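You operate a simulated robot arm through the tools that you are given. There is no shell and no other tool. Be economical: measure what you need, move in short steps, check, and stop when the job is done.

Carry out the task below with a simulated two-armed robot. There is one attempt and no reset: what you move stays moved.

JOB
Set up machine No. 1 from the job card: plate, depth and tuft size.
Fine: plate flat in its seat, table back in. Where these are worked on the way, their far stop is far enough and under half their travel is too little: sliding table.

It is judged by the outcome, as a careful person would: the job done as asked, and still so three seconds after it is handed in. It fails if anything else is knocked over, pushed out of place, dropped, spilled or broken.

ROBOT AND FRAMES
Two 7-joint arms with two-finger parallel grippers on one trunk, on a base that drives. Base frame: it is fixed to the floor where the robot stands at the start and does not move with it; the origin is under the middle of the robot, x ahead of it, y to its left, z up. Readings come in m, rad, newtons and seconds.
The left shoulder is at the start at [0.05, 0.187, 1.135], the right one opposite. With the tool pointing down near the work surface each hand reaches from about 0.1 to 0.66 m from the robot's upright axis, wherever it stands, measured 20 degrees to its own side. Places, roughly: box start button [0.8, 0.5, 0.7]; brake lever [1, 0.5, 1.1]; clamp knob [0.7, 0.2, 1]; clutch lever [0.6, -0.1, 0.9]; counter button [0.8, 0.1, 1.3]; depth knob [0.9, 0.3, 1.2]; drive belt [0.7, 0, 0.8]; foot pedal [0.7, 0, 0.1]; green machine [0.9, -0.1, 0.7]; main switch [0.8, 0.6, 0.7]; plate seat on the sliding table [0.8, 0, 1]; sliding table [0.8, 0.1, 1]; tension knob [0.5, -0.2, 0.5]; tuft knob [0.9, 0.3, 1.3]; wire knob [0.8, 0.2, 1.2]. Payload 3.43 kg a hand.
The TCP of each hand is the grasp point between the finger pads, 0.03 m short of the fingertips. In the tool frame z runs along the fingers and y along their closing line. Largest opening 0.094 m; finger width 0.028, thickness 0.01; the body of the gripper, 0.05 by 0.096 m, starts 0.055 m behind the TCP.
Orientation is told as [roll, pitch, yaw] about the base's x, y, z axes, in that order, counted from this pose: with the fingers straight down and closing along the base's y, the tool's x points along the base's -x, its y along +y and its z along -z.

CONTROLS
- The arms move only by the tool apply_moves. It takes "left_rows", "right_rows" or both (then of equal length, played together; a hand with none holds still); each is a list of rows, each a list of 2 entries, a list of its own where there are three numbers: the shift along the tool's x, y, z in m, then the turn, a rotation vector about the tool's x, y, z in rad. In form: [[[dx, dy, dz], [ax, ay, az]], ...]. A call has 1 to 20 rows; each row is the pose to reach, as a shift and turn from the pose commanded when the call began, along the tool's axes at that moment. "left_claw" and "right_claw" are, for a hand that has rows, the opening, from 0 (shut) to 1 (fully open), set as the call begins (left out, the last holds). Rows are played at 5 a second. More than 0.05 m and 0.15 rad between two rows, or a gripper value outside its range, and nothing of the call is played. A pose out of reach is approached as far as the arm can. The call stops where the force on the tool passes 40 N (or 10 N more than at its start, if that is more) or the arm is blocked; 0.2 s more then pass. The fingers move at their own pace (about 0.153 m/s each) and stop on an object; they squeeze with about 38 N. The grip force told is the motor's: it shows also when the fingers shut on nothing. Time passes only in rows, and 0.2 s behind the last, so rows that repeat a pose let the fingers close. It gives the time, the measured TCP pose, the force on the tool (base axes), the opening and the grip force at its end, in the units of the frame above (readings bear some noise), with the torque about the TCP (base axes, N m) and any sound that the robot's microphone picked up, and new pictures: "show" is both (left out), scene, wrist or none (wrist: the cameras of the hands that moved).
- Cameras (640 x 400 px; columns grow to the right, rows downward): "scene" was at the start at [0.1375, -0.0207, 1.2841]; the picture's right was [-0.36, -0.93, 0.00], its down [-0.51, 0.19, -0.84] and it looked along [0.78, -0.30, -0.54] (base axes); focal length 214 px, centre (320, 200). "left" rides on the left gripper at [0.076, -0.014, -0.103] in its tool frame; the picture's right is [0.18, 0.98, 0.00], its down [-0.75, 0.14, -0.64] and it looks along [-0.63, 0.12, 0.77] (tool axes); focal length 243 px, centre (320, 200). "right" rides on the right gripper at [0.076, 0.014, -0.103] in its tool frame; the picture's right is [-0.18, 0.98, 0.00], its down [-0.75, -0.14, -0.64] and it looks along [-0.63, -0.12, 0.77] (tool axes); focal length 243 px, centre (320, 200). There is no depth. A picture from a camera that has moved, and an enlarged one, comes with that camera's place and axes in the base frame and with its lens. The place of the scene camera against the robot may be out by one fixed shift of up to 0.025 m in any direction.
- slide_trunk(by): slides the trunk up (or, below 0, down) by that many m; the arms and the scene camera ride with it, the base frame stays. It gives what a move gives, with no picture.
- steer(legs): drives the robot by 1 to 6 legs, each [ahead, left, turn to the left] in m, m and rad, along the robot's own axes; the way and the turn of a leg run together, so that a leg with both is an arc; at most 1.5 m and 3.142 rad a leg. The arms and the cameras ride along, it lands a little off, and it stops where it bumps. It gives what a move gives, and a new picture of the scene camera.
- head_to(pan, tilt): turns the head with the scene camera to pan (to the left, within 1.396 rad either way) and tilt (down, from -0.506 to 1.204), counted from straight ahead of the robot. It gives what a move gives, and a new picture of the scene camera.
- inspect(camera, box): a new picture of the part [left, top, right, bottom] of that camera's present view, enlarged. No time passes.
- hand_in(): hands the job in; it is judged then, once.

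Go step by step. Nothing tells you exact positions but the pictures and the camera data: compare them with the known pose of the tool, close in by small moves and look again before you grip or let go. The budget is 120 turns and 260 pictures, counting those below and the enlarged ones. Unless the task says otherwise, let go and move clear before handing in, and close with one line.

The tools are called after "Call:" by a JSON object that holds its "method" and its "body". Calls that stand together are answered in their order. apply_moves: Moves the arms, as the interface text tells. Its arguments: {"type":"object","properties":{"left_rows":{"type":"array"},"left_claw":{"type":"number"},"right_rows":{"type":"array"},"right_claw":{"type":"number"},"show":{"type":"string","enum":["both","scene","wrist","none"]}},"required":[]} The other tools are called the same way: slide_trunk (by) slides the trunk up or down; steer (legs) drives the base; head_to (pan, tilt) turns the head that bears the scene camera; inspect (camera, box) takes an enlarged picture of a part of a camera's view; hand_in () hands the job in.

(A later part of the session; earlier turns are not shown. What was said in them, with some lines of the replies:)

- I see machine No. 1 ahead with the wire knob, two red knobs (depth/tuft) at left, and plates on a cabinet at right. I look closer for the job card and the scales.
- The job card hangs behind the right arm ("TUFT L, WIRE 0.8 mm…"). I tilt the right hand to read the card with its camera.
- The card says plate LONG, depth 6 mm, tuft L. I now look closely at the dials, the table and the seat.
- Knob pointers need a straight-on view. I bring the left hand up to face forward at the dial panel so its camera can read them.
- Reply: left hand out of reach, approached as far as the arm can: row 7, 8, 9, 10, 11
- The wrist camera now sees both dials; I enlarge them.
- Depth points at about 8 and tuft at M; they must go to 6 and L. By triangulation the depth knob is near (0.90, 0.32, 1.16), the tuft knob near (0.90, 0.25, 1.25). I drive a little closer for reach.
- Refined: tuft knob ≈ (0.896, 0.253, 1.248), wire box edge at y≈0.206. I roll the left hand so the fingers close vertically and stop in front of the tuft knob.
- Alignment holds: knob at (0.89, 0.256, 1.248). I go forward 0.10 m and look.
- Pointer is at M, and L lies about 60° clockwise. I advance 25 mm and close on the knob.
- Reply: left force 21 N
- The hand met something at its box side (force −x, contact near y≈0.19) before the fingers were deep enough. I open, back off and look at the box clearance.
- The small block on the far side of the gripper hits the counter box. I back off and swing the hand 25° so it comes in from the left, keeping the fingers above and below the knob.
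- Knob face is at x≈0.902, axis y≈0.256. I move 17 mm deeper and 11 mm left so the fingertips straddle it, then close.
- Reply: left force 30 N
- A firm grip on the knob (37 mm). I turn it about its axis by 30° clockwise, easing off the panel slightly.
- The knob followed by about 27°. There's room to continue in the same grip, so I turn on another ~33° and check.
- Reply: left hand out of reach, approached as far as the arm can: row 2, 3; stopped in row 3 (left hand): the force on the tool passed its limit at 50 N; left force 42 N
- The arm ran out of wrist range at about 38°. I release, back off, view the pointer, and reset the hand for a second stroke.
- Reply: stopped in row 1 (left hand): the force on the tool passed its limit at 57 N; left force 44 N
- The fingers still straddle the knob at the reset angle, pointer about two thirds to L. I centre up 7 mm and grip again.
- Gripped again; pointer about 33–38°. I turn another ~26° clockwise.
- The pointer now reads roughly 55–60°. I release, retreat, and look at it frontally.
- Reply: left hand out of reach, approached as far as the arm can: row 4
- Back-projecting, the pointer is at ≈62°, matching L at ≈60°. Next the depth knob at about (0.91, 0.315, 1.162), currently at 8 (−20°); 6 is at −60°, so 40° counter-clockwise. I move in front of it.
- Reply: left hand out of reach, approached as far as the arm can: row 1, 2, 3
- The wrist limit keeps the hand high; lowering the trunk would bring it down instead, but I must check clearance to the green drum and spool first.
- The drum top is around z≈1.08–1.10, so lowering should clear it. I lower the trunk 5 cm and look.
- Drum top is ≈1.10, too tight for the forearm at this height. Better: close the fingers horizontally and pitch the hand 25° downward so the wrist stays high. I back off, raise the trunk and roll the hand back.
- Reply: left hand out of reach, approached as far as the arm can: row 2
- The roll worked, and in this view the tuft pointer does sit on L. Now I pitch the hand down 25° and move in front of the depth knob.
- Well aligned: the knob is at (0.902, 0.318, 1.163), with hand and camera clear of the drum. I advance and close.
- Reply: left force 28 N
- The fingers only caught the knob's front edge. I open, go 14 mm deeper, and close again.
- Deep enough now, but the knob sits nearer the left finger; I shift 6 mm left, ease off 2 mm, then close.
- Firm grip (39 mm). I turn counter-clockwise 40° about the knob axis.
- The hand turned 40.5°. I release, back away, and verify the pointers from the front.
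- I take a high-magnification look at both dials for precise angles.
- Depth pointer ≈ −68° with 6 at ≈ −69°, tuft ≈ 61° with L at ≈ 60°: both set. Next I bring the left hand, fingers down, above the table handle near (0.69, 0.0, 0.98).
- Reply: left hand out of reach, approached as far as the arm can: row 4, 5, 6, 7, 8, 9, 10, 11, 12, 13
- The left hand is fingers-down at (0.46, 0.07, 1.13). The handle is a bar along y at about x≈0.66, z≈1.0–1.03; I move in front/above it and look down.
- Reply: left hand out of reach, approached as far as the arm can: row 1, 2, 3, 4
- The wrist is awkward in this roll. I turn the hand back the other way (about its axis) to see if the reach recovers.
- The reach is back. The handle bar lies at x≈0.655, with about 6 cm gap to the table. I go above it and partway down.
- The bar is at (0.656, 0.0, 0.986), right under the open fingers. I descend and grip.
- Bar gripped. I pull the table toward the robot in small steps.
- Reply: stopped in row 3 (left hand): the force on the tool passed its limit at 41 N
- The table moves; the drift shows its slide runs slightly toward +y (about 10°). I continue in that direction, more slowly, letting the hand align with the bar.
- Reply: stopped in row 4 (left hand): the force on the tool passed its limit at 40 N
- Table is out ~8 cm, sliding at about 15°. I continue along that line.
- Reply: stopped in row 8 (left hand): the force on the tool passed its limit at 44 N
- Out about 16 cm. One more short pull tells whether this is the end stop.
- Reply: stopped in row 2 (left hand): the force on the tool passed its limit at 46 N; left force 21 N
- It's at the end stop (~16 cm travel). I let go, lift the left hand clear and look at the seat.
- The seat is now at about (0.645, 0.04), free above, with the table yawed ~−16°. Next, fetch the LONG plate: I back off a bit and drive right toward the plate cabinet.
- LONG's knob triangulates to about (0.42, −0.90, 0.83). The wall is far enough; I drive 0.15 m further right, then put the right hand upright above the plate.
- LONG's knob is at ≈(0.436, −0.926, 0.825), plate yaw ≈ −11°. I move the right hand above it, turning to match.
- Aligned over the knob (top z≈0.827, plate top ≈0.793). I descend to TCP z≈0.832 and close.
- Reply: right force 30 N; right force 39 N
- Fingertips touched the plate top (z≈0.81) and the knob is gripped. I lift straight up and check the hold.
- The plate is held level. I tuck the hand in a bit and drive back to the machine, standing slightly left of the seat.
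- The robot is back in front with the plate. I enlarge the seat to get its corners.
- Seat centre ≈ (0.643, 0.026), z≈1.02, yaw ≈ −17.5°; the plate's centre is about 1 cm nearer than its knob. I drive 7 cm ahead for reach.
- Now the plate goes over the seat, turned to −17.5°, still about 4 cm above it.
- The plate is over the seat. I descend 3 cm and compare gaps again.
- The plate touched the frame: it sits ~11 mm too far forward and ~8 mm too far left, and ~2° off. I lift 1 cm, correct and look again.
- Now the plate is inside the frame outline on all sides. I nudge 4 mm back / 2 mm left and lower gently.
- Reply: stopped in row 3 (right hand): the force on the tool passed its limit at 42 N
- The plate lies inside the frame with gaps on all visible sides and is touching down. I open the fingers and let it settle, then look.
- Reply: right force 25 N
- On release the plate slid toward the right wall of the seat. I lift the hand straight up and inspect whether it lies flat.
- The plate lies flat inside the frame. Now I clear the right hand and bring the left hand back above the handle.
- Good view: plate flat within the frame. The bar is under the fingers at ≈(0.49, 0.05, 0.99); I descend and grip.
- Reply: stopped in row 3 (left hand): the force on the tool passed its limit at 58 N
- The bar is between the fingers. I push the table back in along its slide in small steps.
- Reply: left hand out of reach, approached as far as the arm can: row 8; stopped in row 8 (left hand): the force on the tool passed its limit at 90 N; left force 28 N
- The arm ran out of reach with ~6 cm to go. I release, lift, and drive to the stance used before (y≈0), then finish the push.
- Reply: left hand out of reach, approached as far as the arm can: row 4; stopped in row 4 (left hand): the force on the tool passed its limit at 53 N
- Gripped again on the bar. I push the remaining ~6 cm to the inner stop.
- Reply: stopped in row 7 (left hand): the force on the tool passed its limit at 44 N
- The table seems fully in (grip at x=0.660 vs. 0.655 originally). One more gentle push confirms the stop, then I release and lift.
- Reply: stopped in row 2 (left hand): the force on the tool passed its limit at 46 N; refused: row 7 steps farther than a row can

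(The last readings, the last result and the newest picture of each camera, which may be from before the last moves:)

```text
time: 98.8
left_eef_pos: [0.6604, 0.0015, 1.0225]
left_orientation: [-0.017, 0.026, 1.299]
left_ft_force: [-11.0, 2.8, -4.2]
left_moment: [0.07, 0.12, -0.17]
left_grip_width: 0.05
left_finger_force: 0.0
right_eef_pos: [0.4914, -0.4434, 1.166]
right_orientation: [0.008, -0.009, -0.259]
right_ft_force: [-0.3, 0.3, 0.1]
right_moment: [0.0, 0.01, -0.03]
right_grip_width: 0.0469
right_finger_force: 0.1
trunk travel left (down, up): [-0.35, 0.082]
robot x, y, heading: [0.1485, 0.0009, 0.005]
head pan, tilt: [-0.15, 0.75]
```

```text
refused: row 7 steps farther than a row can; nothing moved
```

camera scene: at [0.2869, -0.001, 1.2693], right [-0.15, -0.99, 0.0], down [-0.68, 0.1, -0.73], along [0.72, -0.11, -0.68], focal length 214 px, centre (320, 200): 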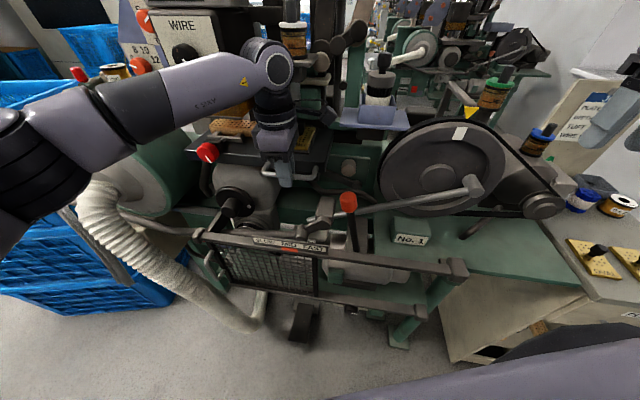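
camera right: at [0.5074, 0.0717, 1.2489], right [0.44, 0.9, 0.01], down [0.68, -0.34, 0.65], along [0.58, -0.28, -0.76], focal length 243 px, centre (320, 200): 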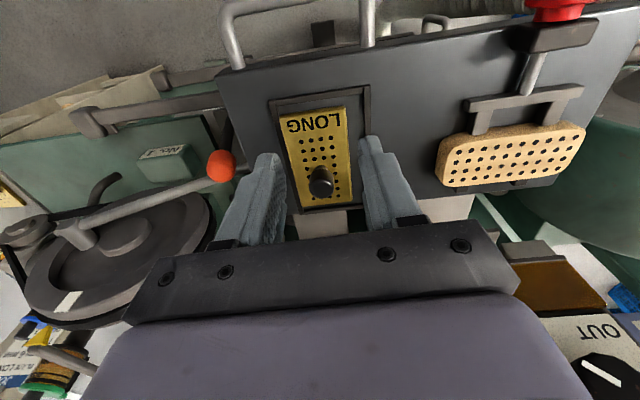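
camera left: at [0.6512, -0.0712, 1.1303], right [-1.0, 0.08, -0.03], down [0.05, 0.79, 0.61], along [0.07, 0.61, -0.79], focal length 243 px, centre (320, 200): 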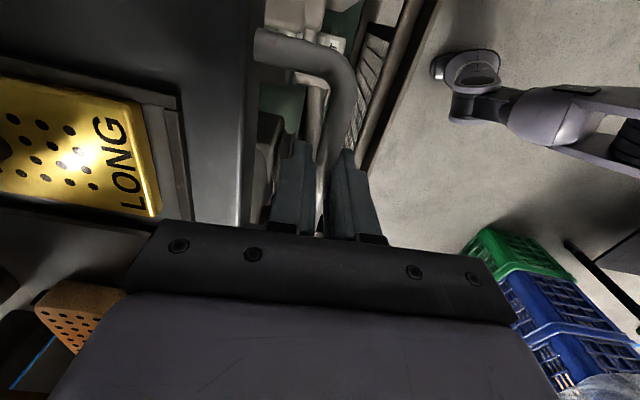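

End stop confirmed. I back off slightly and lift the left hand clear.

Call:
{"method": "apply_moves", "body": {"left_rows": [[[0, 0.006, 0], [0, 0, 0]], [[0, 0.006, -0.03], [0, 0, 0]], [[0, 0.006, -0.07], [0, 0, 0]], [[0, 0.02, -0.1], [0, 0, 0]], [[0, 0.06, -0.11], [0, 0, 0]], [[0, 0.1, -0.11], [0, 0, 0]], [[0, 0.14, -0.11], [0, 0, 0]], [[-0.03, 0.17, -0.11], [0, 0, 0]], [[-0.07, 0.18, -0.11], [0, 0, 0]], [[-0.11, 0.18, -0.11], [0, 0, 0]], [[-0.15, 0.18, -0.11], [0, 0, 0]]], "show": "both"}}

Call:
{"method": "inspect", "body": {"camera": "scene", "box": [180, 90, 340, 210]}}

```text
time: 101.2
left_eef_pos: [0.5258, 0.199, 1.1276]
left_orientation: [-0.017, 0.027, 1.3]
left_ft_force: [0.6, -0.8, -0.5]
left_moment: [0.0, 0.01, -0.01]
left_grip_width: 0.0566
left_finger_force: 0.0
right_eef_pos: [0.494, -0.4431, 1.1646]
right_orientation: [0.008, -0.009, -0.26]
right_ft_force: [0.1, -0.1, 0.5]
right_moment: [-0.02, -0.01, 0.0]
right_grip_width: 0.0471
right_finger_force: 0.1
trunk travel left (down, up): [-0.35, 0.082]
robot x, y, heading: [0.1496, 0.0032, 0.003]
head pan, tilt: [-0.15, 0.75]
camera scene: at [0.2855, -0.0006, 1.2689], right [-0.15, -0.99, 0.0], down [-0.67, 0.1, -0.73], along [0.72, -0.11, -0.68], focal length 214 px, centre (320, 200)
camera left: at [0.5172, 0.1233, 1.2315], right [-1.0, 0.09, -0.01], down [0.06, 0.78, 0.62], along [0.06, 0.61, -0.79], focal length 243 px, centre (320, 200)
```

scene: 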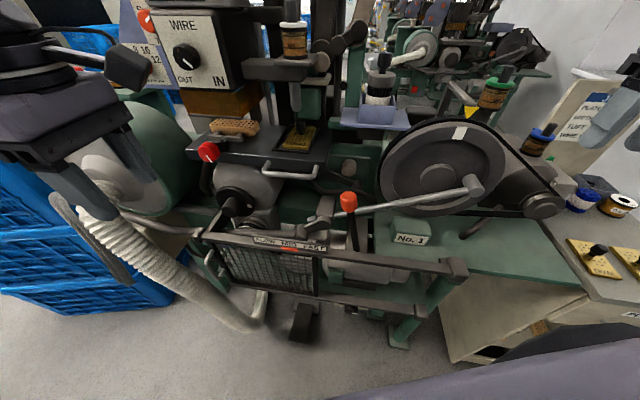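
left: 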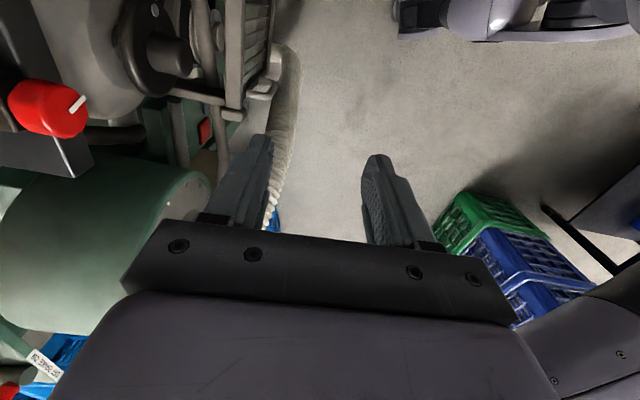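

```text
3.33 times, centred on (260, 150) of scene
camera zoom: at [0.2855, -0.0006, 1.2689], right [-0.15, -0.99, 0.0], down [-0.67, 0.1, -0.73], along [0.72, -0.11, -0.68], focal length 715 px, centre (520, 367)
```

zoom: 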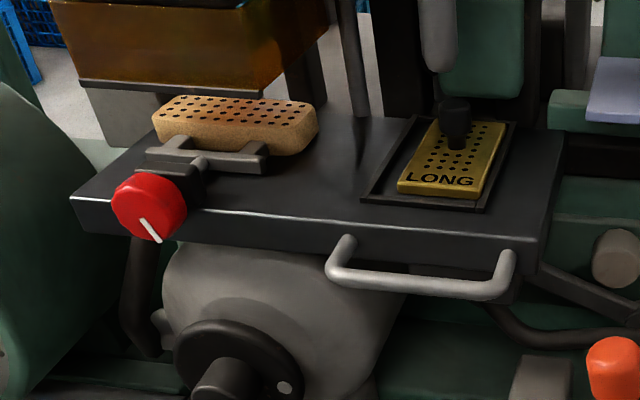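

The table is in with the plate in its seat. I make a last close check of the plate and the dials.

Call:
{"method": "inspect", "body": {"camera": "scene", "box": [268, 115, 318, 160]}}

Call:
{"method": "head_to", "body": {"pan": 0.3, "tilt": 0.3}}

Call:
{"method": "inspect", "body": {"camera": "scene", "box": [250, 90, 350, 200]}}

```text
8.89 times, centred on (293, 138) of scene
camera zoom: at [0.2855, -0.0006, 1.2689], right [-0.15, -0.99, 0.0], down [-0.67, 0.1, -0.73], along [0.72, -0.11, -0.68], focal length 1906 px, centre (560, 756)
```

zoom: 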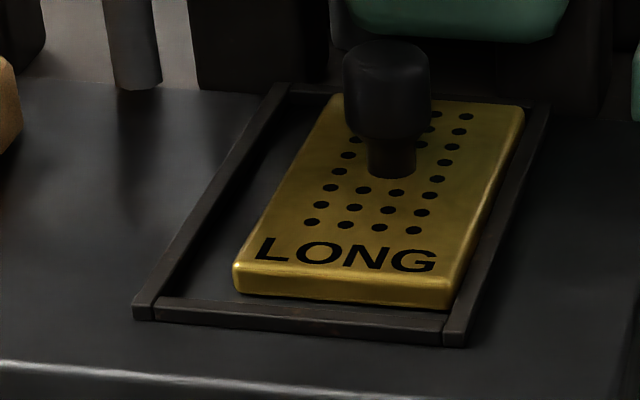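

```text
time: 102.0
left_eef_pos: [0.5265, 0.1981, 1.1266]
left_orientation: [-0.018, 0.029, 1.299]
left_ft_force: [-0.2, 0.2, 0.9]
left_moment: [-0.01, 0.0, 0.0]
left_grip_width: 0.0564
left_finger_force: 0.1
right_eef_pos: [0.4934, -0.4444, 1.1645]
right_orientation: [0.007, -0.009, -0.26]
right_ft_force: [0.3, 0.3, -0.2]
right_moment: [-0.01, 0.01, -0.01]
right_grip_width: 0.0468
right_finger_force: 0.1
trunk travel left (down, up): [-0.35, 0.082]
robot x, y, heading: [0.1515, -0.0006, 0.006]
head pan, tilt: [0.3, 0.3]
camera scene: at [0.2927, 0.0388, 1.3091], right [0.3, -0.95, 0.0], down [-0.28, -0.09, -0.95], along [0.91, 0.29, -0.3], focal length 214 px, centre (320, 200)
```

scene: 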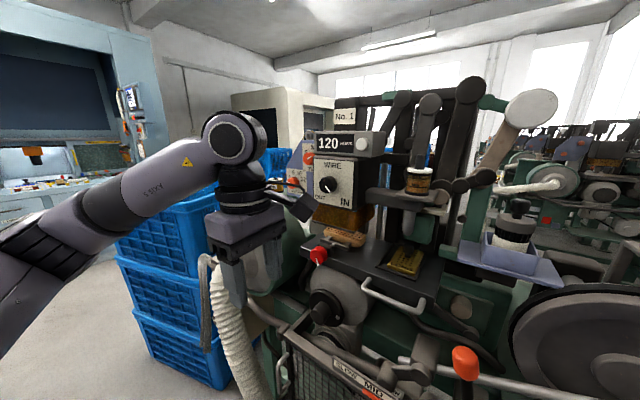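

```text
3.64 times, centred on (300, 145) of scene
camera zoom: at [0.2927, 0.0388, 1.3091], right [0.3, -0.95, 0.0], down [-0.28, -0.09, -0.95], along [0.91, 0.29, -0.3], focal length 780 px, centre (393, 400)
```

zoom: 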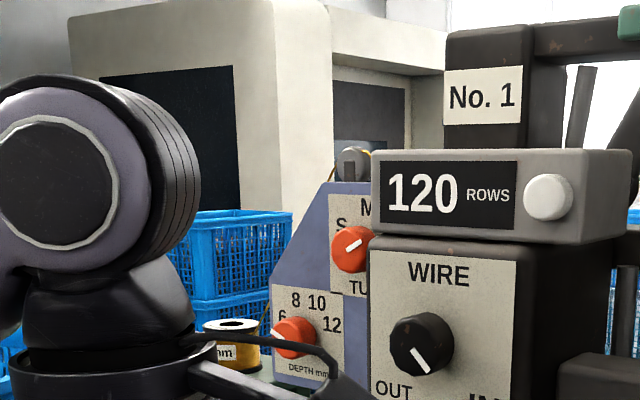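

Everything checks out: the LONG plate is flat in its seat, the table is back in, depth is at 6, tuft is at L, and both hands are clear. I hand in.

Call:
{"method": "hand_in", "body": {}}

```text
The job is handed in.
```

Machine No. 1 is set up to the job card: the LONG plate is flat in its seat, the table is pushed back in to its stop, the depth knob is at 6 mm and the tuft knob is at L.
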